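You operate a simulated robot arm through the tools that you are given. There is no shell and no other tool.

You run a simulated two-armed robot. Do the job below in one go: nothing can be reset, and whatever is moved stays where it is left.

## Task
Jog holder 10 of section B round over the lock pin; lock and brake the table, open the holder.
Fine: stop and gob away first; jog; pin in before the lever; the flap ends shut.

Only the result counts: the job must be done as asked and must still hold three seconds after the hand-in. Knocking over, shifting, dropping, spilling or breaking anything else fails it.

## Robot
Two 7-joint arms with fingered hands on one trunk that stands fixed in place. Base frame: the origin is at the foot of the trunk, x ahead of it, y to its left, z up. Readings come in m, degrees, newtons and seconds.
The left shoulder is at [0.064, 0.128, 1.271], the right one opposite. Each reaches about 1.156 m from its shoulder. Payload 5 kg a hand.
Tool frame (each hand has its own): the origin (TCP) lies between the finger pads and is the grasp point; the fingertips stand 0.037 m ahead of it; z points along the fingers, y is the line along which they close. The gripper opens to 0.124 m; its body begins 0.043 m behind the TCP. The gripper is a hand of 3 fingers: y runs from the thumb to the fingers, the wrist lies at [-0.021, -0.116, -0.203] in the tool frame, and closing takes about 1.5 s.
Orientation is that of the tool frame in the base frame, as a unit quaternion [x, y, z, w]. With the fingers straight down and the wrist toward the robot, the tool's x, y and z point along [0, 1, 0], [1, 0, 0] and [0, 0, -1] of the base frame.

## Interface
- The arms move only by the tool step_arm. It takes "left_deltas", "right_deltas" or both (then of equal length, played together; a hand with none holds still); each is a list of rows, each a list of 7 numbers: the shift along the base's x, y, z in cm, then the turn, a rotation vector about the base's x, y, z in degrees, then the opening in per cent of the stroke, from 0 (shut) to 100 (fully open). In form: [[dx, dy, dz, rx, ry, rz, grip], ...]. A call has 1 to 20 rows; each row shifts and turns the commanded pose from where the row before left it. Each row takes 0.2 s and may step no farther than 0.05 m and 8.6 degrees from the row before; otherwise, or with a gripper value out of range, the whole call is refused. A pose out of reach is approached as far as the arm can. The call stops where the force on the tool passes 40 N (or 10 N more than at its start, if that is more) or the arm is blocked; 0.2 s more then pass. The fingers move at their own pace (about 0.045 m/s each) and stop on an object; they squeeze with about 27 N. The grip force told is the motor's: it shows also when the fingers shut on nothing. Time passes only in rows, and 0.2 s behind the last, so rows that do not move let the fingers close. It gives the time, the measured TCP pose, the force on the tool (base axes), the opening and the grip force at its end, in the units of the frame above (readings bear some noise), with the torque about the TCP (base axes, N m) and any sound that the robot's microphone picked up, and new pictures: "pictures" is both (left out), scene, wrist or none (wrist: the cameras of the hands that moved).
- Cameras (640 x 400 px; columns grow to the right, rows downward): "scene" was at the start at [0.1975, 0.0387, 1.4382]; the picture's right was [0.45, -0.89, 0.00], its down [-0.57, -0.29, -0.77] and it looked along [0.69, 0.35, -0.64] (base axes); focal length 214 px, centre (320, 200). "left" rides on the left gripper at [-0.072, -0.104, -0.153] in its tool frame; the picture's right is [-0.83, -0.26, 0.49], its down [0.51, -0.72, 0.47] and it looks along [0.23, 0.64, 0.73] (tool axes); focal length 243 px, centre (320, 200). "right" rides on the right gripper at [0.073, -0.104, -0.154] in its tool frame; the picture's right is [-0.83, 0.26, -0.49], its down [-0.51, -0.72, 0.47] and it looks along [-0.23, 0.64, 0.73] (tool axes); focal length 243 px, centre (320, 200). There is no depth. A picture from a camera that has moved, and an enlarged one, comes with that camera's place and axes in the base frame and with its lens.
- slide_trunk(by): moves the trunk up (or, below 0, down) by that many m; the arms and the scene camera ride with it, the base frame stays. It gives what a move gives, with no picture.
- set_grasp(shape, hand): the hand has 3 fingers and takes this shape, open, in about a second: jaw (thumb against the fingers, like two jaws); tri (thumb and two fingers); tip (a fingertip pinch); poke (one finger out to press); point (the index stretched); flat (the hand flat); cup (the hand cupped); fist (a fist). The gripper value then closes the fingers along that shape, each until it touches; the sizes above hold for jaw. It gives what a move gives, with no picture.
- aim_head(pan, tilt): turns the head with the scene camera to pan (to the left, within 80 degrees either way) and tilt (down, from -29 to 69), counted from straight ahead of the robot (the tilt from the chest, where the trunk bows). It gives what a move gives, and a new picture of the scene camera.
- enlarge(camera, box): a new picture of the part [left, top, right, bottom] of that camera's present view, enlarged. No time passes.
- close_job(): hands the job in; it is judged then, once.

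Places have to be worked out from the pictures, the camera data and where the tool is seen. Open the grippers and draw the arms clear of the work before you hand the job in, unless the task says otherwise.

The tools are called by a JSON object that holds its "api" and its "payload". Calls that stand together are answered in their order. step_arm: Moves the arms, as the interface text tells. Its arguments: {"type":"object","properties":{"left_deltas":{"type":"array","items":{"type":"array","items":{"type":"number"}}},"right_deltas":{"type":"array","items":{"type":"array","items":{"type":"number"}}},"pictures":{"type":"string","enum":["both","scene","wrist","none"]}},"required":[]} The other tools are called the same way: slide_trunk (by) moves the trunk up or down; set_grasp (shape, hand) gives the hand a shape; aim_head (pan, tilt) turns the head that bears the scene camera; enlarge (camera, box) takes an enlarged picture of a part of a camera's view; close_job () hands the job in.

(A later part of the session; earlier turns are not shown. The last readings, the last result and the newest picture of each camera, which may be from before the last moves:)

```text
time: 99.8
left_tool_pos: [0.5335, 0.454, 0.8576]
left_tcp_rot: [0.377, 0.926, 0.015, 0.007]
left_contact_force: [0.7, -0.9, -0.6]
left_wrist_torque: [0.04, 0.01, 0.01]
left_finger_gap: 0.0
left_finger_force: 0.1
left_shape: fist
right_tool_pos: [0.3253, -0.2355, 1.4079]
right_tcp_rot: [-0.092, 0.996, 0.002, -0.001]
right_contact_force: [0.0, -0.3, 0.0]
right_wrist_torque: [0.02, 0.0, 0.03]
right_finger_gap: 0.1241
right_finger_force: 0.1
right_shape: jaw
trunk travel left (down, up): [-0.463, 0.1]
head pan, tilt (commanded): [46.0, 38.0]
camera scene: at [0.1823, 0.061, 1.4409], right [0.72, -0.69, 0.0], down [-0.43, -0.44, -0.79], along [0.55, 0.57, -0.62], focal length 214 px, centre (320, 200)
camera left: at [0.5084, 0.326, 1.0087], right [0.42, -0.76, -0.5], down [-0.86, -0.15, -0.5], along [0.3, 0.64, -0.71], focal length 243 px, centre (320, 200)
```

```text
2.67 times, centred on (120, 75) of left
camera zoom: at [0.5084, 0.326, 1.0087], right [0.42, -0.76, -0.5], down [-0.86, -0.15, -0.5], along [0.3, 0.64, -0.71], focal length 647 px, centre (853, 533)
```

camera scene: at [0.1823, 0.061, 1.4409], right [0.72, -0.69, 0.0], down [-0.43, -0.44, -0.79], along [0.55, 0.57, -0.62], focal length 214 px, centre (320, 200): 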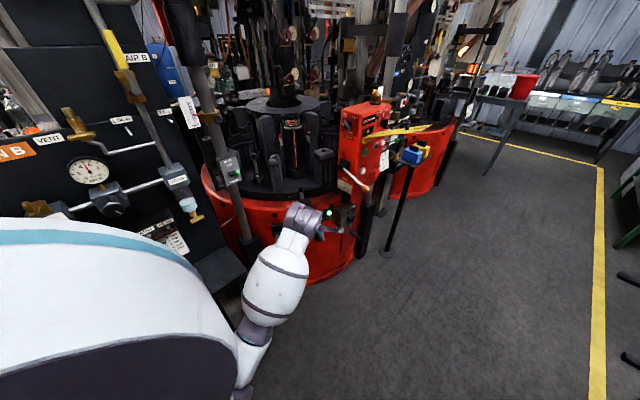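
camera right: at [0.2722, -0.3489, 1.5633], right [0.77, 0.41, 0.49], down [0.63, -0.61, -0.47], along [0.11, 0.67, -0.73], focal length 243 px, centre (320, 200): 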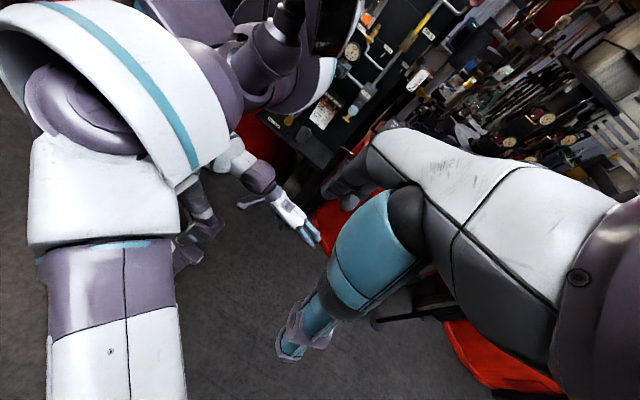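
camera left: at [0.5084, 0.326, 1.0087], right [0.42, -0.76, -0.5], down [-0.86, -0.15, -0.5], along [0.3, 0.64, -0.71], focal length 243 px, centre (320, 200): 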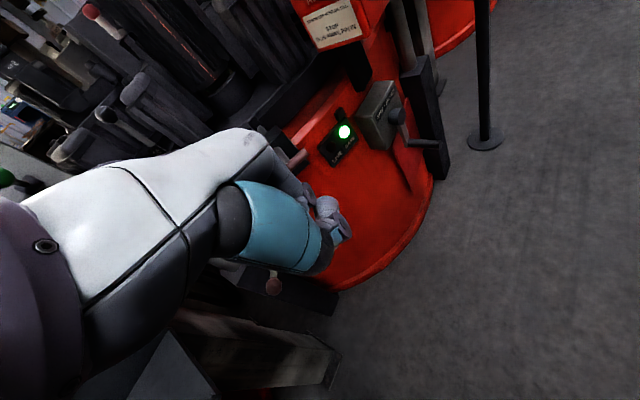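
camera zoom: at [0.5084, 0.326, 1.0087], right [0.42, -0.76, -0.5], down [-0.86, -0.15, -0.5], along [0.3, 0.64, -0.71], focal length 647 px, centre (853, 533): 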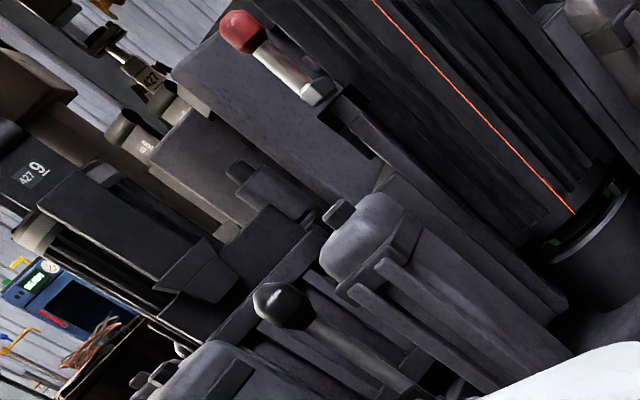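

Lever 10 stands vertical at (0.622, 0.993, ball z ≈ 0.96); its hinge is tangential, so it swings radially — most likely outward toward the operator, along (−0.86, −0.51). I'll take poke shape, pitch the fingers forward-down and come in over the corner block so the fingertips reach the lever's inner (right-hand) side.

{"api": "set_grasp", "payload": {"shape": "poke", "hand": "left"}}

{"api": "step_arm", "payload": {"left_deltas": [[0.5, 0.5, 3, 4.07, -1.66, 6.17, 100], [0.5, 0.5, 3, 4.07, -1.66, 6.17, 100], [0.5, 0.5, 3, 4.07, -1.66, 6.17, 100], [0.5, 0.5, 3, 4.07, -1.66, 6.17, 100], [0.5, 0.5, 3, 4.07, -1.66, 6.17, 100], [0.5, 0.5, 3, 4.07, -1.66, 6.17, 100], [0.5, 0.5, 3, 4.07, -1.66, 6.17, 100]], "pictures": "both"}}

```text
time: 100.7
left_tool_pos: [0.5329, 0.4552, 0.8573]
left_tcp_rot: [0.378, 0.926, 0.015, 0.008]
left_contact_force: [-0.2, -0.3, 1.1]
left_wrist_torque: [0.01, -0.04, -0.04]
left_finger_gap: 0.0001
left_finger_force: 0.1
left_shape: poke
right_tool_pos: [0.3252, -0.2352, 1.409]
right_tcp_rot: [-0.093, 0.996, 0.002, -0.002]
right_contact_force: [0.2, -0.5, 0.0]
right_wrist_torque: [0.0, 0.0, -0.01]
right_finger_gap: 0.1238
right_finger_force: 0.0
right_shape: jaw
trunk travel left (down, up): [-0.463, 0.1]
head pan, tilt (commanded): [46.0, 38.0]
```

```text
time: 102.3
left_tool_pos: [0.5687, 0.4926, 1.0706]
left_tcp_rot: [0.001, 0.961, 0.276, 0.001]
left_contact_force: [-0.4, 0.2, 0.4]
left_wrist_torque: [0.05, 0.05, 0.04]
left_finger_gap: 0.0003
left_finger_force: 0.1
left_shape: poke
right_tool_pos: [0.327, -0.2366, 1.41]
right_tcp_rot: [-0.093, 0.996, 0.001, 0.0]
right_contact_force: [-0.8, -0.1, 0.8]
right_wrist_torque: [0.03, 0.02, 0.0]
right_finger_gap: 0.1237
right_finger_force: 0.1
right_shape: jaw
trunk travel left (down, up): [-0.463, 0.1]
head pan, tilt (commanded): [46.0, 38.0]
camera scene: at [0.1823, 0.0616, 1.4409], right [0.72, -0.69, 0.0], down [-0.43, -0.44, -0.79], along [0.55, 0.57, -0.62], focal length 214 px, centre (320, 200)
camera left: at [0.6406, 0.3223, 1.1452], right [0.83, 0.04, -0.55], down [-0.51, -0.36, -0.78], along [-0.23, 0.93, -0.28], focal length 243 px, centre (320, 200)
```

scene: 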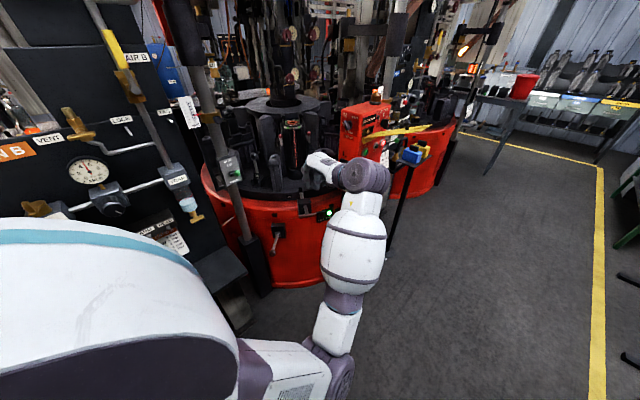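
left: 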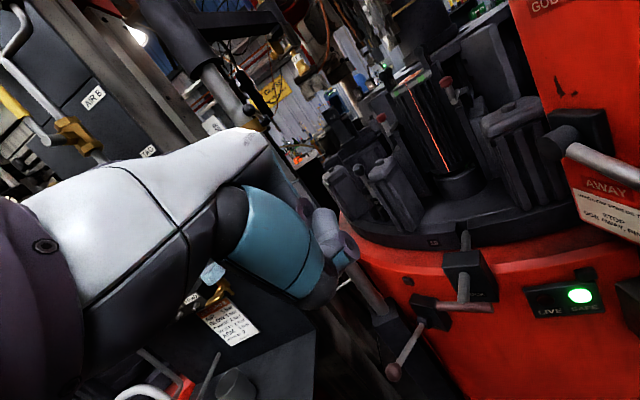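

Orientation reached. The left camera now looks at the table; I'll enlarge it to find lever 10 from here.

{"api": "enlarge", "payload": {"camera": "left", "box": [300, 60, 460, 160]}}

{"api": "enlarge", "payload": {"camera": "left", "box": [300, 150, 460, 250]}}

```text
4.00 times, centred on (380, 110) of left
camera zoom: at [0.6406, 0.3223, 1.1452], right [0.83, 0.04, -0.55], down [-0.51, -0.36, -0.78], along [-0.23, 0.93, -0.28], focal length 970 px, centre (80, 560)
```

zoom: 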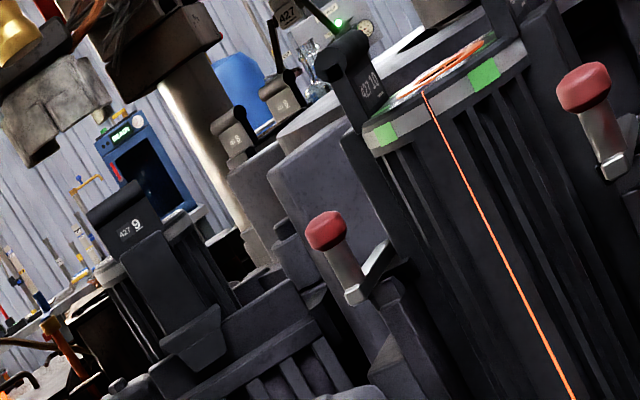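

```text
4.00 times, centred on (380, 200) of left
camera zoom: at [0.6406, 0.3223, 1.1452], right [0.83, 0.04, -0.55], down [-0.51, -0.36, -0.78], along [-0.23, 0.93, -0.28], focal length 970 px, centre (80, 200)
```

zoom: 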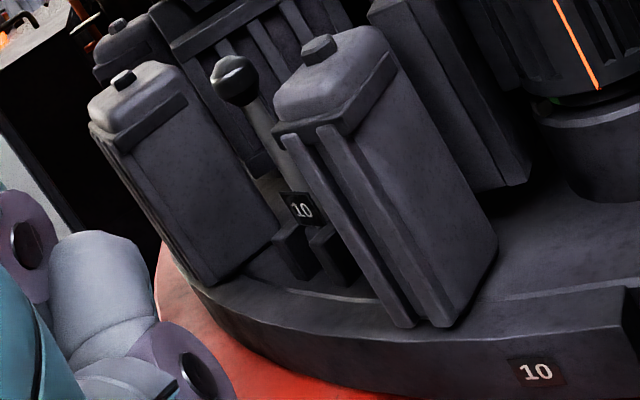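

From here I see lever 10 standing midway between two corner blocks (≈(0.671, 0.882) and ≈(0.54, 1.10), tops ≈ 0.97–0.98). Plan: bring an open jaw down over its ball from above (fingers behind, thumb in front) and pull outward. First, jaw shape, slight yaw and approach above.

{"api": "set_grasp", "payload": {"shape": "jaw", "hand": "left"}}

{"api": "step_arm", "payload": {"left_deltas": [[0.8, 3.8, 1, 0, 0, -5, 70], [0.8, 3.8, 1, 0, 0, -5, 70], [0.8, 3.8, 1, 0, 0, -5, 70], [0.6, 3.8, 1, 0, 0, 0, 70], [0.6, 3.8, 1, 0, 0, 0, 70], [0.5, 3.8, 0.5, 0, 0, 0, 70]], "pictures": "both"}}

{"api": "enlarge", "payload": {"camera": "left", "box": [240, 120, 480, 270]}}

{"api": "enlarge", "payload": {"camera": "scene", "box": [200, 100, 328, 180]}}

```text
time: 103.2
left_tool_pos: [0.5677, 0.4919, 1.0695]
left_tcp_rot: [0.003, 0.961, 0.275, 0.002]
left_contact_force: [0.1, -0.2, -0.4]
left_wrist_torque: [0.01, -0.01, -0.03]
left_finger_gap: 0.124
left_finger_force: 0.2
left_shape: jaw
right_tool_pos: [0.3249, -0.2344, 1.4104]
right_tcp_rot: [-0.092, 0.996, 0.001, -0.001]
right_contact_force: [0.3, 0.3, 0.2]
right_wrist_torque: [-0.01, 0.0, 0.01]
right_finger_gap: 0.124
right_finger_force: 0.0
right_shape: jaw
trunk travel left (down, up): [-0.463, 0.1]
head pan, tilt (commanded): [46.0, 38.0]
```

```text
time: 104.6
left_tool_pos: [0.6098, 0.7227, 1.1245]
left_tcp_rot: [0.128, 0.953, 0.272, 0.039]
left_contact_force: [0.1, 0.2, 0.0]
left_wrist_torque: [-0.01, -0.01, 0.0]
left_finger_gap: 0.0871
left_finger_force: 0.0
left_shape: jaw
right_tool_pos: [0.3247, -0.2333, 1.4095]
right_tcp_rot: [-0.092, 0.996, 0.0, -0.001]
right_contact_force: [-0.1, 0.9, 0.4]
right_wrist_torque: [-0.05, 0.02, -0.01]
right_finger_gap: 0.1239
right_finger_force: 0.1
right_shape: jaw
trunk travel left (down, up): [-0.463, 0.1]
head pan, tilt (commanded): [46.0, 38.0]
camera scene: at [0.1817, 0.064, 1.4408], right [0.72, -0.69, 0.0], down [-0.43, -0.44, -0.79], along [0.55, 0.57, -0.62], focal length 214 px, centre (320, 200)
camera left: at [0.635, 0.541, 1.2005], right [0.81, -0.18, -0.55], down [-0.58, -0.22, -0.78], along [0.02, 0.96, -0.28], focal length 243 px, centre (320, 200)
```

scene: 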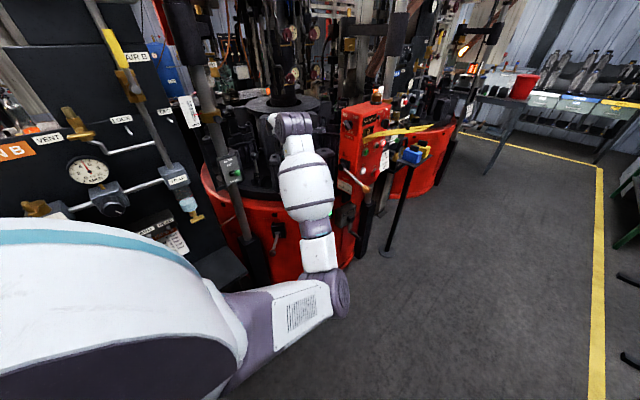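
left: 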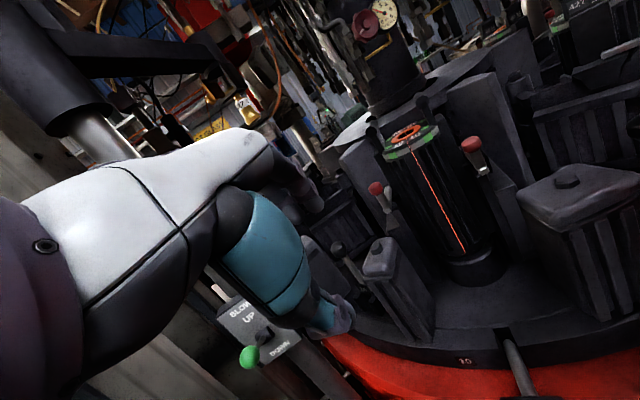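

```text
2.67 times, centred on (360, 195) of left
camera zoom: at [0.635, 0.541, 1.2005], right [0.81, -0.18, -0.55], down [-0.58, -0.22, -0.78], along [0.02, 0.96, -0.28], focal length 647 px, centre (213, 213)
```

zoom: 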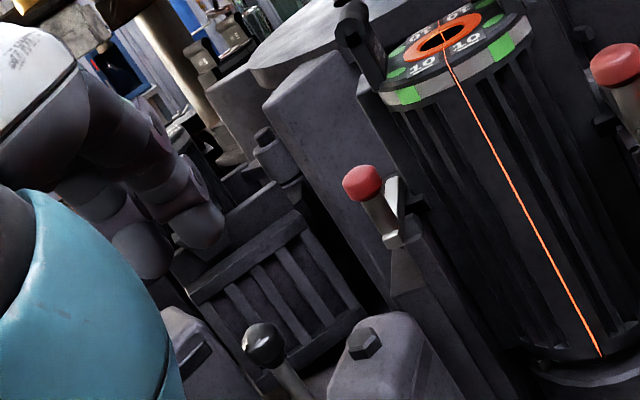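

```text
5.00 times, centred on (264, 140) of scene
camera zoom: at [0.1817, 0.064, 1.4408], right [0.72, -0.69, 0.0], down [-0.43, -0.44, -0.79], along [0.55, 0.57, -0.62], focal length 1072 px, centre (600, 500)
```

zoom: 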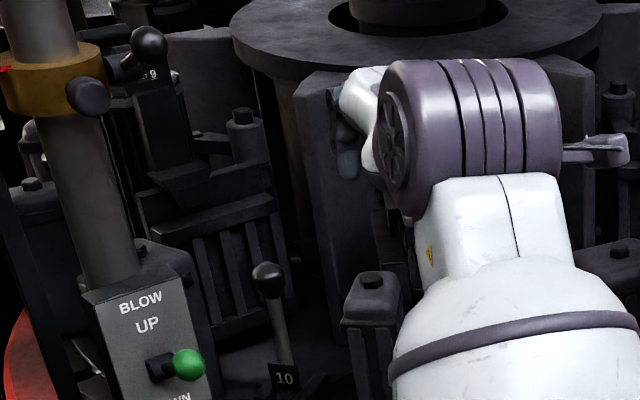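

The ball re-measures at (0.617, 0.990, 0.961), and the frame behind it is about 10 cm further in, so fingers fit behind it. I'll line up along the finger axis and advance toward the ball.

{"api": "step_arm", "payload": {"left_deltas": [[-0.1, 3.9, -0.85, 0, 0, 0, 85], [-0.1, 3.9, -0.85, 0, 0, 0, 85], [-0.1, 3.9, -0.85, 0, 0, 0, 85], [-0.1, 3.9, -0.85, 0, 0, 0, 85], [-0.1, 3.8, -0.85, 0, 0, 0, 85]], "pictures": "both"}}

{"api": "enlarge", "payload": {"camera": "left", "box": [200, 140, 440, 290]}}

{"api": "enlarge", "payload": {"camera": "scene", "box": [200, 100, 328, 180]}}

```text
time: 105.8
left_tool_pos: [0.6089, 0.9139, 1.0856]
left_tcp_rot: [0.127, 0.953, 0.271, 0.038]
left_contact_force: [-1.3, -0.4, 0.1]
left_wrist_torque: [-0.05, 0.01, -0.02]
left_finger_gap: 0.1053
left_finger_force: 0.0
left_shape: jaw
right_tool_pos: [0.3238, -0.2321, 1.4097]
right_tcp_rot: [-0.093, 0.996, 0.0, 0.0]
right_contact_force: [0.8, 0.0, 0.4]
right_wrist_torque: [-0.03, -0.02, -0.03]
right_finger_gap: 0.124
right_finger_force: 0.1
right_shape: jaw
trunk travel left (down, up): [-0.463, 0.1]
head pan, tilt (commanded): [46.0, 38.0]
camera scene: at [0.1811, 0.0635, 1.441], right [0.72, -0.7, 0.0], down [-0.43, -0.44, -0.79], along [0.55, 0.57, -0.62], focal length 214 px, centre (320, 200)
camera left: at [0.6341, 0.7307, 1.1621], right [0.81, -0.18, -0.55], down [-0.58, -0.22, -0.78], along [0.02, 0.96, -0.28], focal length 243 px, centre (320, 200)
```

scene: 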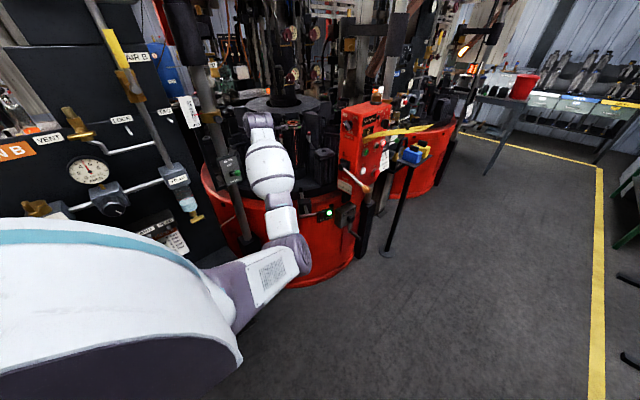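
left: 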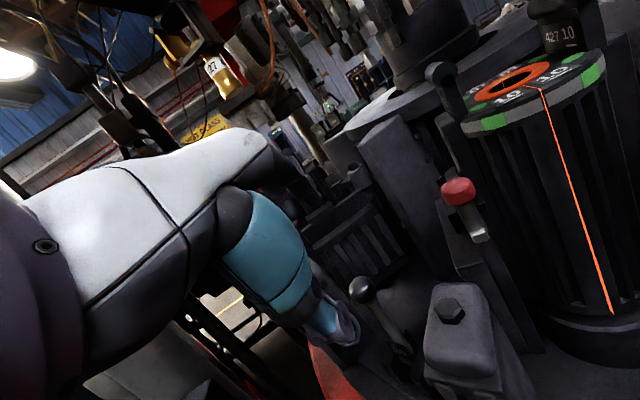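

```text
2.67 times, centred on (320, 215) of left
camera zoom: at [0.6341, 0.7307, 1.1621], right [0.81, -0.18, -0.55], down [-0.58, -0.22, -0.78], along [0.02, 0.96, -0.28], focal length 647 px, centre (320, 160)
```

zoom: 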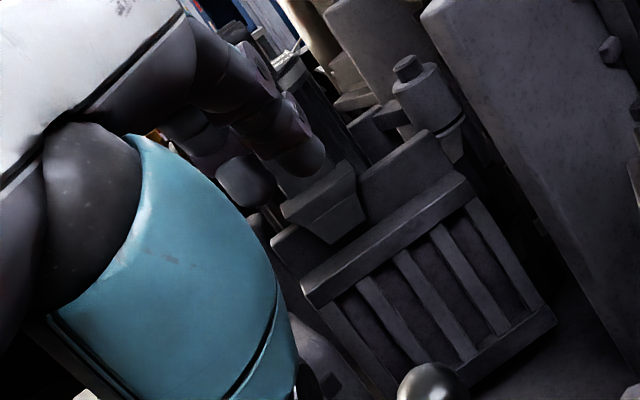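

```text
5.00 times, centred on (264, 140) of scene
camera zoom: at [0.1811, 0.0635, 1.441], right [0.72, -0.7, 0.0], down [-0.43, -0.44, -0.79], along [0.55, 0.57, -0.62], focal length 1072 px, centre (600, 500)
```

zoom: 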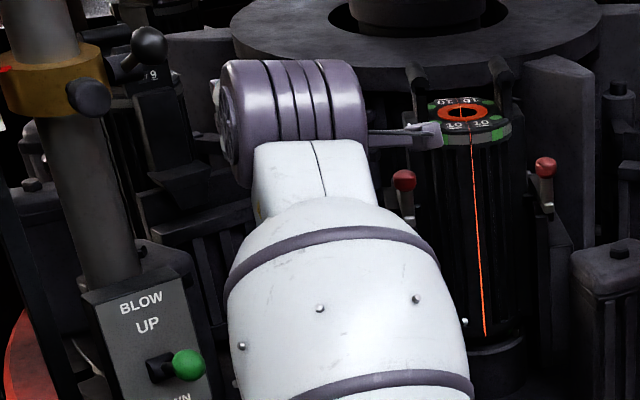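

Ball confirmed at (0.616, 0.990, 0.960) and the approach line along the fingers is right. Advance to enclose the ball, watching forces.

{"api": "step_arm", "payload": {"left_deltas": [[0.24, 1.28, -2.17, 0, 0, 0, 85], [0.24, 1.28, -2.17, 0, 0, 0, 85], [0.24, 1.28, -2.17, 0, 0, 0, 85], [0.24, 1.28, -2.17, 0, 0, 0, 85]], "pictures": "both"}}

{"api": "enlarge", "payload": {"camera": "left", "box": [240, 160, 400, 260]}}

{"api": "enlarge", "payload": {"camera": "scene", "box": [200, 110, 328, 190]}}

```text
time: 106.8
left_tool_pos: [0.6136, 0.9678, 0.9981]
left_tcp_rot: [0.128, 0.953, 0.271, 0.037]
left_contact_force: [-0.5, 0.8, -0.2]
left_wrist_torque: [0.0, -0.02, -0.02]
left_finger_gap: 0.1052
left_finger_force: 0.1
left_shape: jaw
right_tool_pos: [0.3253, -0.2325, 1.4096]
right_tcp_rot: [-0.091, 0.996, 0.0, -0.001]
right_contact_force: [0.7, 0.5, 1.1]
right_wrist_torque: [0.0, 0.03, -0.02]
right_finger_gap: 0.1238
right_finger_force: 0.1
right_shape: jaw
trunk travel left (down, up): [-0.463, 0.1]
head pan, tilt (commanded): [46.0, 38.0]
camera scene: at [0.1817, 0.0638, 1.4409], right [0.72, -0.69, 0.0], down [-0.43, -0.44, -0.79], along [0.55, 0.57, -0.62], focal length 214 px, centre (320, 200)
camera left: at [0.6396, 0.7848, 1.0734], right [0.81, -0.18, -0.55], down [-0.58, -0.22, -0.78], along [0.02, 0.96, -0.28], focal length 243 px, centre (320, 200)
```

scene: 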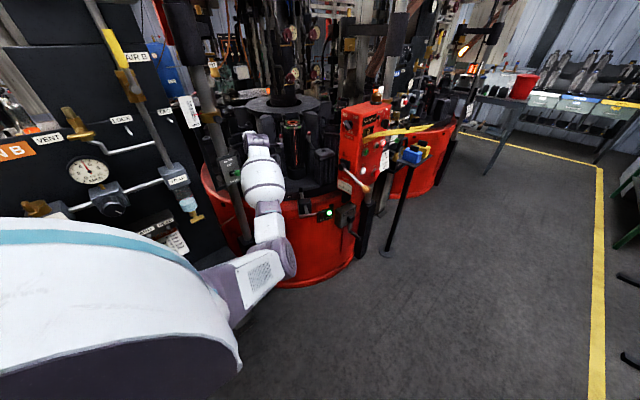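
left: 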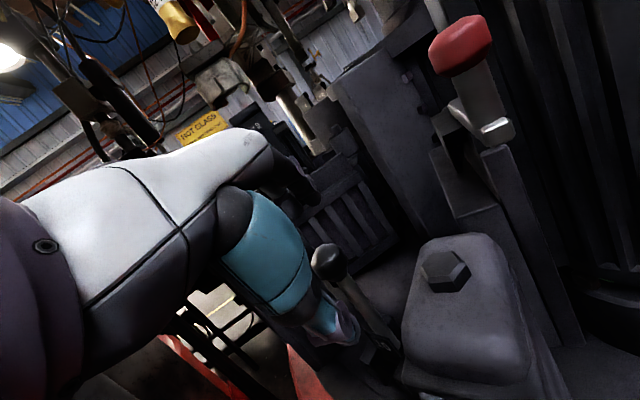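

```text
4.00 times, centred on (320, 210) of left
camera zoom: at [0.6396, 0.7848, 1.0734], right [0.81, -0.18, -0.55], down [-0.58, -0.22, -0.78], along [0.02, 0.96, -0.28], focal length 970 px, centre (320, 160)
```

zoom: 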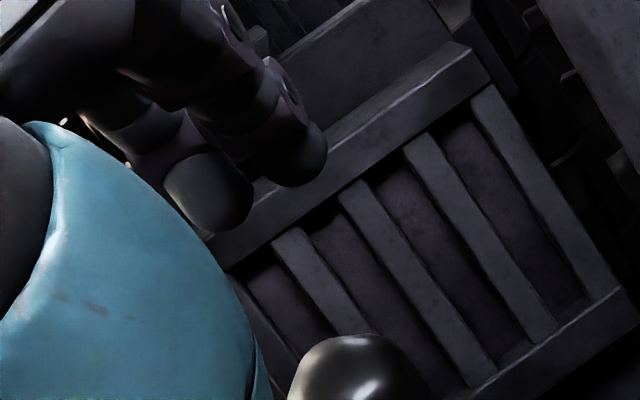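

```text
5.00 times, centred on (264, 150) of scene
camera zoom: at [0.1817, 0.0638, 1.4409], right [0.72, -0.69, 0.0], down [-0.43, -0.44, -0.79], along [0.55, 0.57, -0.62], focal length 1072 px, centre (600, 450)
```

zoom: 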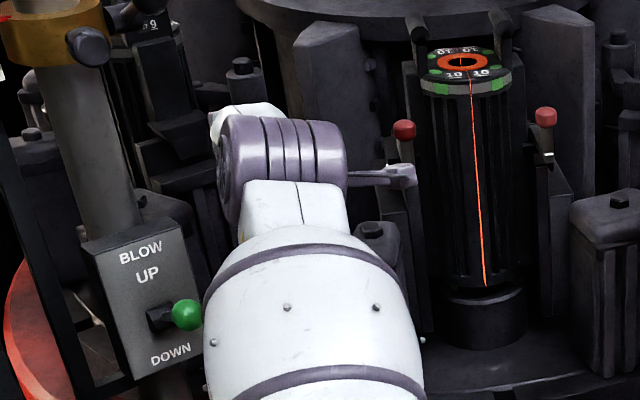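

The fingers will close slightly left of the ball, so I'll make the final approach a little further right, then close around it.

{"api": "step_arm", "payload": {"left_deltas": [[0.6, 0.5, -1.2, 0, 0, 0, 85], [0.6, 0.5, -1.2, 0, 0, 0, 85]], "pictures": "both"}}

{"api": "enlarge", "payload": {"camera": "left", "box": [240, 180, 400, 280]}}

```text
time: 107.4
left_tool_pos: [0.6262, 0.9777, 0.9755]
left_tcp_rot: [0.128, 0.953, 0.271, 0.037]
left_contact_force: [0.1, 1.0, -0.3]
left_wrist_torque: [0.06, -0.04, -0.01]
left_finger_gap: 0.1052
left_finger_force: 0.0
left_shape: jaw
right_tool_pos: [0.3243, -0.2333, 1.4097]
right_tcp_rot: [-0.092, 0.996, 0.001, -0.001]
right_contact_force: [0.1, -0.1, -0.8]
right_wrist_torque: [-0.05, 0.03, 0.0]
right_finger_gap: 0.1238
right_finger_force: 0.0
right_shape: jaw
trunk travel left (down, up): [-0.463, 0.1]
head pan, tilt (commanded): [46.0, 38.0]
camera scene: at [0.1818, 0.0632, 1.4409], right [0.72, -0.69, 0.0], down [-0.43, -0.44, -0.79], along [0.55, 0.57, -0.62], focal length 214 px, centre (320, 200)
camera left: at [0.6519, 0.795, 1.0511], right [0.81, -0.18, -0.55], down [-0.58, -0.22, -0.78], along [0.02, 0.96, -0.28], focal length 243 px, centre (320, 200)
```

scene: 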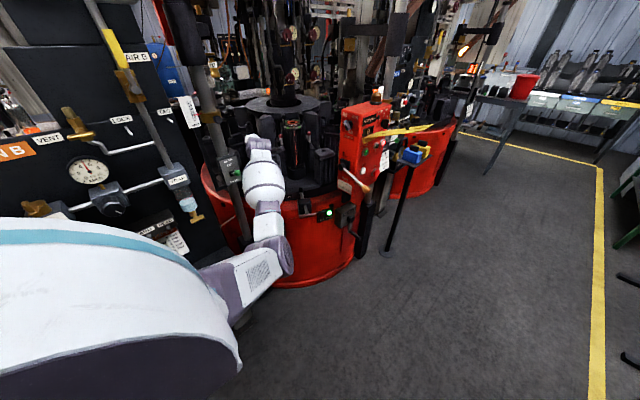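
left: 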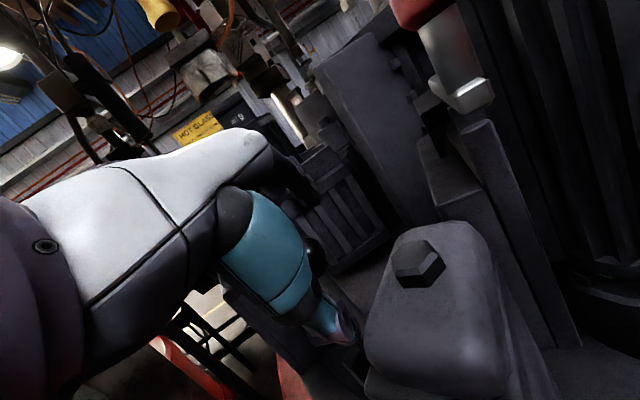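

```text
4.00 times, centred on (320, 230) of left
camera zoom: at [0.6519, 0.795, 1.0511], right [0.81, -0.18, -0.55], down [-0.58, -0.22, -0.78], along [0.02, 0.96, -0.28], focal length 970 px, centre (320, 80)
```

zoom: 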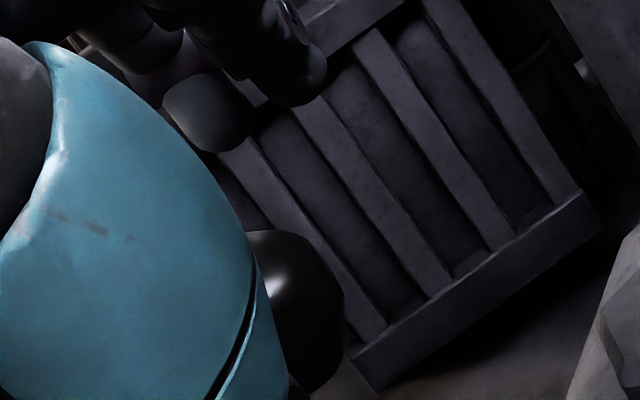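

The ball lies between the two fingers' closing paths. Close the hand on it.

{"api": "step_arm", "payload": {"left_deltas": [[-0.4, 0, 0, 0, 0, 0, 85], [0, 0, 0, 0, 0, 0, 0], [0, 0, 0, 0, 0, 0, 0], [0, 0, 0, 0, 0, 0, 0], [0, 0, 0, 0, 0, 0, 0], [0, 0, 0, 0, 0, 0, 0], [0, 0, 0, 0, 0, 0, 0], [0, 0, 0, 0, 0, 0, 0]], "pictures": "wrist"}}

{"api": "enlarge", "payload": {"camera": "left", "box": [240, 180, 400, 280]}}

```text
time: 109.2
left_tool_pos: [0.6237, 0.9765, 0.9755]
left_tcp_rot: [0.128, 0.953, 0.272, 0.037]
left_contact_force: [0.5, -0.2, -0.2]
left_wrist_torque: [-0.35, 0.02, -0.02]
left_finger_gap: 0.0188
left_finger_force: 26.9
left_shape: jaw
right_tool_pos: [0.3246, -0.2337, 1.4098]
right_tcp_rot: [-0.093, 0.996, 0.001, -0.002]
right_contact_force: [-0.2, 0.1, -0.2]
right_wrist_torque: [0.02, -0.01, -0.01]
right_finger_gap: 0.1239
right_finger_force: 0.1
right_shape: jaw
trunk travel left (down, up): [-0.463, 0.1]
head pan, tilt (commanded): [46.0, 38.0]
camera left: at [0.649, 0.7938, 1.0509], right [0.81, -0.18, -0.55], down [-0.58, -0.22, -0.78], along [0.02, 0.96, -0.28], focal length 243 px, centre (320, 200)
```

left: 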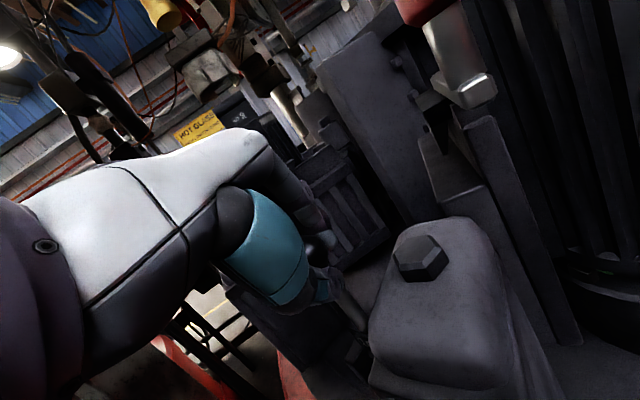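

```text
4.00 times, centred on (320, 230) of left
camera zoom: at [0.649, 0.7938, 1.0509], right [0.81, -0.18, -0.55], down [-0.58, -0.22, -0.78], along [0.02, 0.96, -0.28], focal length 970 px, centre (320, 80)
```

zoom: 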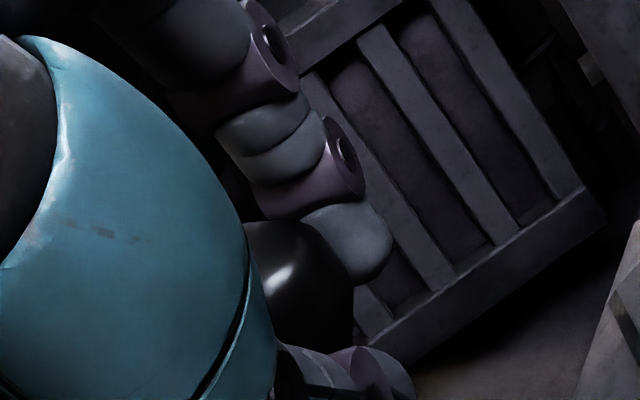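

The ball is gripped (27 N). Test: pull gently outward along (−0.86, −0.51) by 2 cm and read the force.

{"api": "step_arm", "payload": {"left_deltas": [[-0.86, -0.51, 0, 0, 0, 0, 0], [-0.86, -0.51, -0.1, 0, 0, 0, 0]], "pictures": "wrist"}}

```text
time: 109.8
left_tool_pos: [0.6068, 0.9665, 0.9746]
left_tcp_rot: [0.127, 0.953, 0.272, 0.036]
left_contact_force: [7.6, -4.5, -0.8]
left_wrist_torque: [-0.24, -0.18, -0.1]
left_finger_gap: 0.0171
left_finger_force: 27.2
left_shape: jaw
right_tool_pos: [0.325, -0.2354, 1.4091]
right_tcp_rot: [-0.093, 0.996, 0.001, -0.001]
right_contact_force: [0.3, -0.4, -0.1]
right_wrist_torque: [0.0, -0.03, 0.03]
right_finger_gap: 0.1238
right_finger_force: 0.0
right_shape: jaw
trunk travel left (down, up): [-0.463, 0.1]
head pan, tilt (commanded): [46.0, 38.0]
camera left: at [0.6315, 0.7832, 1.0503], right [0.81, -0.18, -0.55], down [-0.58, -0.22, -0.78], along [0.02, 0.96, -0.28], focal length 243 px, centre (320, 200)
```

left: 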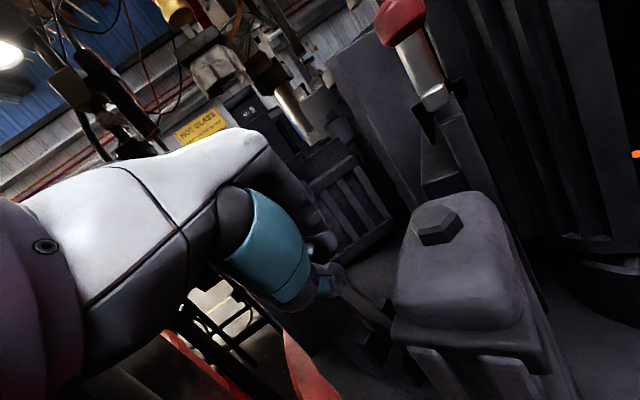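

The lever moves outward in my grip with little force; the side load shows its swing direction is nearer (−0.72, −0.69). I'll keep pulling along that, lowering along the arc and yawing the hand so the wrist stays clear of the BLOW knob.

{"api": "step_arm", "payload": {"left_deltas": [[-0.6, -1.0, -0.2, 0, 0, 3, 0], [-0.8, -0.76, -0.3, 0, 0, 3, 0], [-0.8, -0.76, -0.4, 0, 0, 3, 0]], "pictures": "both"}}

{"api": "enlarge", "payload": {"camera": "scene", "box": [220, 100, 348, 180]}}

```text
time: 110.6
left_tool_pos: [0.5828, 0.942, 0.9615]
left_tcp_rot: [0.051, 0.961, 0.273, 0.015]
left_contact_force: [-2.6, 9.8, -8.7]
left_wrist_torque: [0.1, 0.04, 0.0]
left_finger_gap: 0.0161
left_finger_force: 27.1
left_shape: jaw
right_tool_pos: [0.3253, -0.2329, 1.4087]
right_tcp_rot: [-0.092, 0.996, -0.001, -0.001]
right_contact_force: [-0.6, -0.4, -0.3]
right_wrist_torque: [0.05, -0.03, -0.02]
right_finger_gap: 0.1238
right_finger_force: 0.0
right_shape: jaw
trunk travel left (down, up): [-0.463, 0.1]
head pan, tilt (commanded): [46.0, 38.0]
camera scene: at [0.1822, 0.0644, 1.4406], right [0.72, -0.69, 0.0], down [-0.43, -0.44, -0.79], along [0.55, 0.57, -0.62], focal length 214 px, centre (320, 200)
camera left: at [0.6371, 0.7665, 1.0378], right [0.83, -0.05, -0.56], down [-0.54, -0.31, -0.78], along [-0.13, 0.95, -0.29], focal length 243 px, centre (320, 200)
```

scene: 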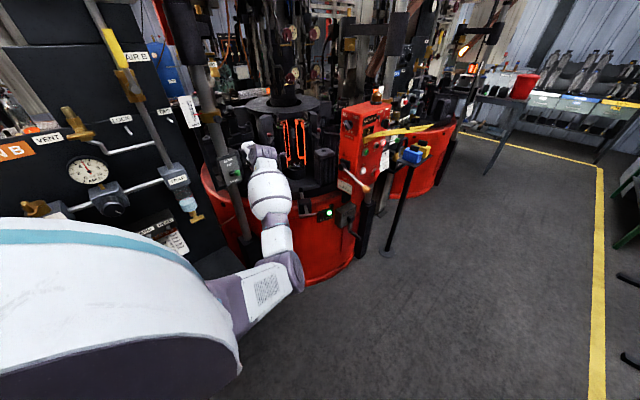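
left: 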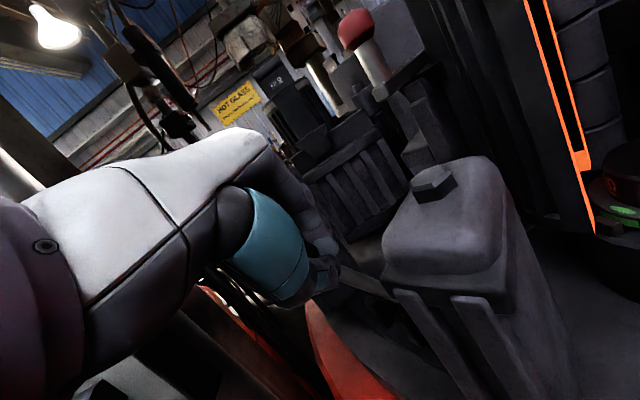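

```text
5.00 times, centred on (284, 140) of scene
camera zoom: at [0.1822, 0.0644, 1.4406], right [0.72, -0.69, 0.0], down [-0.43, -0.44, -0.79], along [0.55, 0.57, -0.62], focal length 1072 px, centre (500, 500)
```

zoom: 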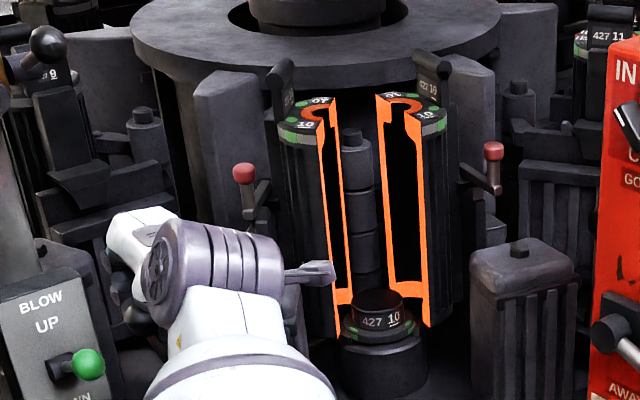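

The mould halves are parting — the holder opens with an outward pull. Keep pulling along the arc, lowering a bit more.

{"api": "step_arm", "payload": {"left_deltas": [[-0.85, -0.6, -0.8, 0, 0, 3, 0], [-0.85, -0.65, -0.8, 0, 0, 3, 0], [-0.85, -0.65, -0.95, 0, 0, 3, 0]], "pictures": "both"}}

{"api": "enlarge", "payload": {"camera": "scene", "box": [220, 100, 348, 180]}}

```text
time: 111.4
left_tool_pos: [0.5608, 0.9198, 0.9418]
left_tcp_rot: [-0.023, 0.961, 0.276, -0.004]
left_contact_force: [8.3, 5.8, 3.7]
left_wrist_torque: [0.21, -0.08, -0.24]
left_finger_gap: 0.015
left_finger_force: 27.5
left_shape: jaw
right_tool_pos: [0.3256, -0.2362, 1.4089]
right_tcp_rot: [-0.092, 0.996, 0.001, -0.001]
right_contact_force: [0.8, -1.0, -0.1]
right_wrist_torque: [0.03, 0.01, -0.04]
right_finger_gap: 0.1238
right_finger_force: 0.1
right_shape: jaw
trunk travel left (down, up): [-0.463, 0.1]
head pan, tilt (commanded): [46.0, 38.0]
camera scene: at [0.1829, 0.061, 1.441], right [0.72, -0.69, 0.0], down [-0.43, -0.44, -0.79], along [0.55, 0.57, -0.62], focal length 214 px, centre (320, 200)
camera left: at [0.6417, 0.7532, 1.0168], right [0.83, 0.08, -0.55], down [-0.49, -0.38, -0.78], along [-0.27, 0.92, -0.28], focal length 243 px, centre (320, 200)
```

scene: 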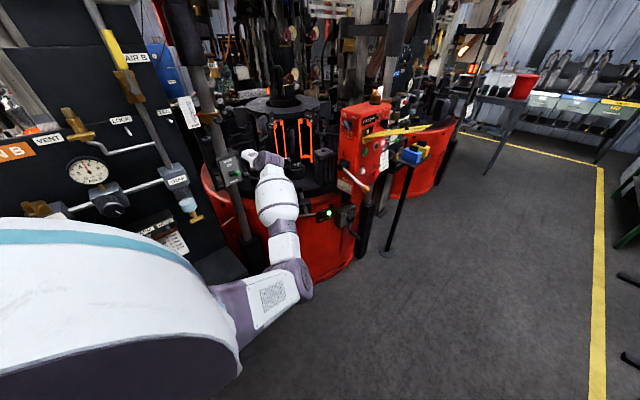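
left: 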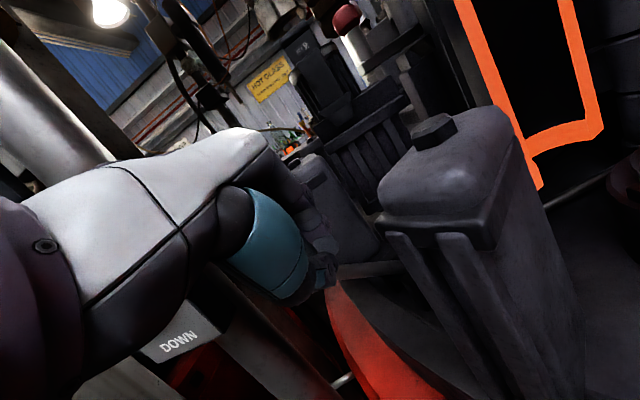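

```text
5.00 times, centred on (284, 140) of scene
camera zoom: at [0.1829, 0.061, 1.441], right [0.72, -0.69, 0.0], down [-0.43, -0.44, -0.79], along [0.55, 0.57, -0.62], focal length 1072 px, centre (500, 500)
```

zoom: 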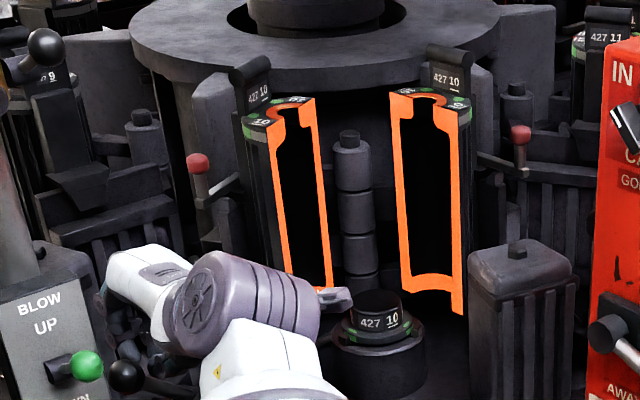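

The halves are wide apart; the ball is showing at the left of my grip, so it's slipping out. I'll look closely at the grip before going on.

{"api": "enlarge", "payload": {"camera": "left", "box": [240, 180, 400, 280]}}

{"api": "enlarge", "payload": {"camera": "scene", "box": [225, 150, 289, 190]}}

```text
4.00 times, centred on (320, 230) of left
camera zoom: at [0.6417, 0.7532, 1.0168], right [0.83, 0.08, -0.55], down [-0.49, -0.38, -0.78], along [-0.27, 0.92, -0.28], focal length 970 px, centre (320, 80)
```

zoom: 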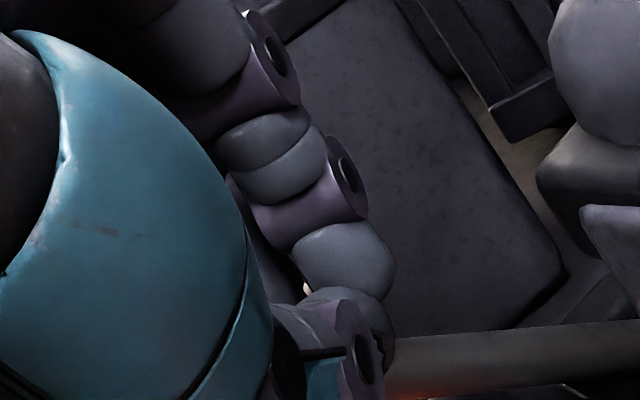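

```text
10.00 times, centred on (257, 170) of scene
camera zoom: at [0.1829, 0.061, 1.441], right [0.72, -0.69, 0.0], down [-0.43, -0.44, -0.79], along [0.55, 0.57, -0.62], focal length 2145 px, centre (950, 500)
```

zoom: 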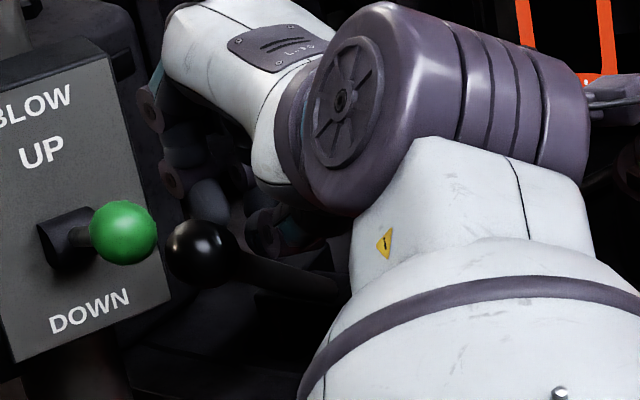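

The ball has passed beyond the fingers, which now hold the lever's shaft; the lever is ≈ 53° from vertical (ball ≈ (0.533, 0.934, 0.909)). I'll continue along its arc a little and feel for the stop.

{"api": "step_arm", "payload": {"left_deltas": [[-0.45, -0.3, -0.7, 0, 0, 0, 0], [-0.45, -0.3, -0.7, 0, 0, 0, 0]], "pictures": "both"}}

{"api": "enlarge", "payload": {"camera": "scene", "box": [220, 100, 348, 180]}}

```text
time: 111.9
left_tool_pos: [0.5605, 0.9166, 0.9399]
left_tcp_rot: [-0.021, 0.96, 0.28, 0.0]
left_contact_force: [16.8, 7.8, 10.2]
left_wrist_torque: [0.34, -0.12, -0.49]
left_finger_gap: 0.0159
left_finger_force: 27.8
left_shape: jaw
right_tool_pos: [0.3258, -0.2352, 1.4084]
right_tcp_rot: [-0.092, 0.996, 0.001, -0.001]
right_contact_force: [-0.4, 0.1, 0.3]
right_wrist_torque: [-0.01, -0.02, -0.01]
right_finger_gap: 0.1236
right_finger_force: 0.1
right_shape: jaw
trunk travel left (down, up): [-0.463, 0.1]
head pan, tilt (commanded): [46.0, 38.0]
stopped in row 2 (left hand): the force on the tool passed its limit at 44 N (the readings are from after the stop); the commanded pose is now the measured one
camera scene: at [0.1827, 0.0617, 1.4408], right [0.72, -0.69, 0.0], down [-0.43, -0.44, -0.79], along [0.55, 0.57, -0.62], focal length 214 px, centre (320, 200)
camera left: at [0.6381, 0.7494, 1.0136], right [0.83, 0.08, -0.55], down [-0.48, -0.37, -0.79], along [-0.26, 0.92, -0.27], focal length 243 px, centre (320, 200)
```

scene: 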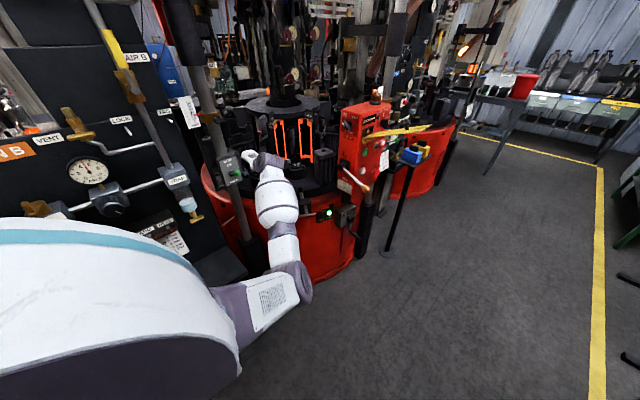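
left: 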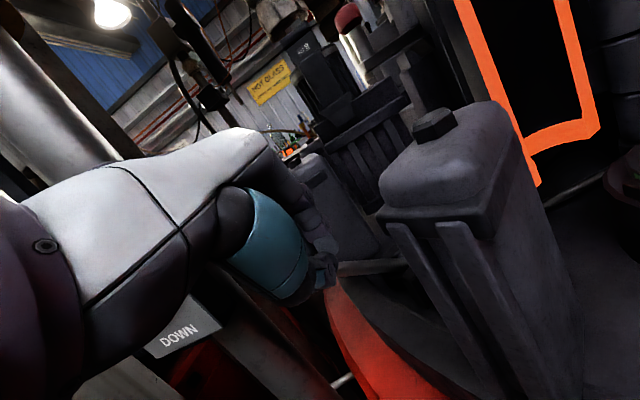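

```text
5.00 times, centred on (284, 140) of scene
camera zoom: at [0.1827, 0.0617, 1.4408], right [0.72, -0.69, 0.0], down [-0.43, -0.44, -0.79], along [0.55, 0.57, -0.62], focal length 1072 px, centre (500, 500)
```

zoom: 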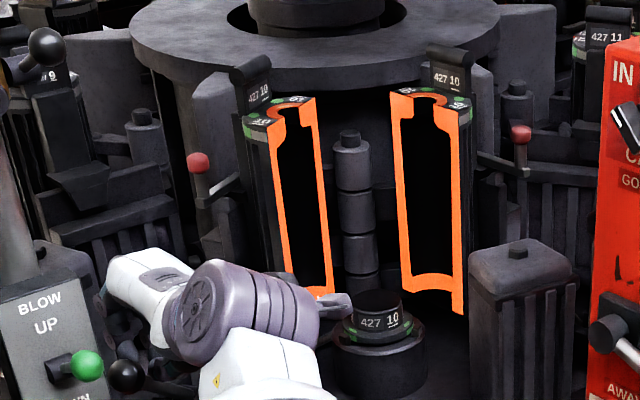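

The force rose to 44 N with no further movement of lever or halves — the holder is fully open at its stop. I'll open the hand and withdraw along the finger axis, then check it stays.

{"api": "step_arm", "payload": {"left_deltas": [[0.2, 0.1, 0.2, 0, 0, 0, 100], [0, 0, 0, 0, 0, 0, 100], [0, 0, 0, 0, 0, 0, 100], [0, 0, 0, 0, 0, 0, 100], [0, 0, 0, 0, 0, 0, 100], [0, 0, 0, 0, 0, 0, 100], [0, 0, 0, 0, 0, 0, 100]], "pictures": "wrist"}}

{"api": "enlarge", "payload": {"camera": "left", "box": [240, 180, 400, 280]}}

```text
time: 113.5
left_tool_pos: [0.5593, 0.918, 0.9404]
left_tcp_rot: [-0.021, 0.96, 0.279, -0.002]
left_contact_force: [0.0, 0.7, -0.6]
left_wrist_torque: [0.03, 0.01, -0.01]
left_finger_gap: 0.1236
left_finger_force: 0.0
left_shape: jaw
right_tool_pos: [0.3244, -0.235, 1.4096]
right_tcp_rot: [-0.092, 0.996, 0.001, -0.002]
right_contact_force: [-0.1, -0.5, -0.2]
right_wrist_torque: [-0.02, -0.01, 0.0]
right_finger_gap: 0.1239
right_finger_force: 0.1
right_shape: jaw
trunk travel left (down, up): [-0.463, 0.1]
head pan, tilt (commanded): [46.0, 38.0]
camera left: at [0.6383, 0.751, 1.0138], right [0.83, 0.08, -0.55], down [-0.48, -0.38, -0.79], along [-0.27, 0.92, -0.28], focal length 243 px, centre (320, 200)
```

left: 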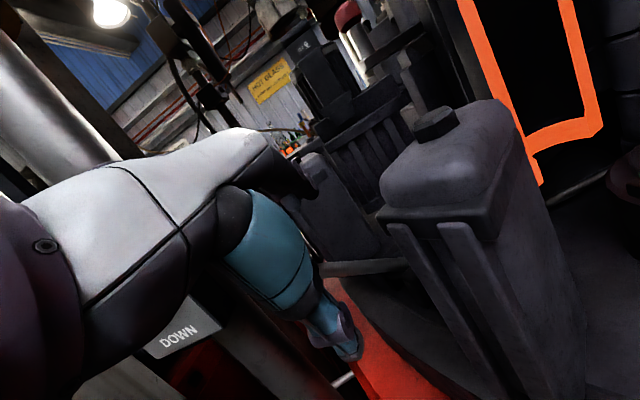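

```text
4.00 times, centred on (320, 230) of left
camera zoom: at [0.6383, 0.751, 1.0138], right [0.83, 0.08, -0.55], down [-0.48, -0.38, -0.79], along [-0.27, 0.92, -0.28], focal length 970 px, centre (320, 80)
```

zoom: 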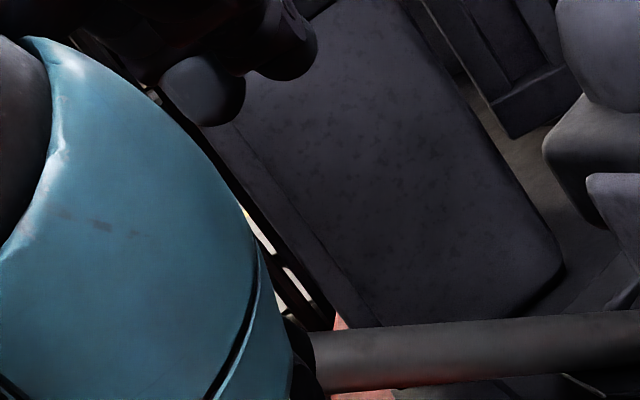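

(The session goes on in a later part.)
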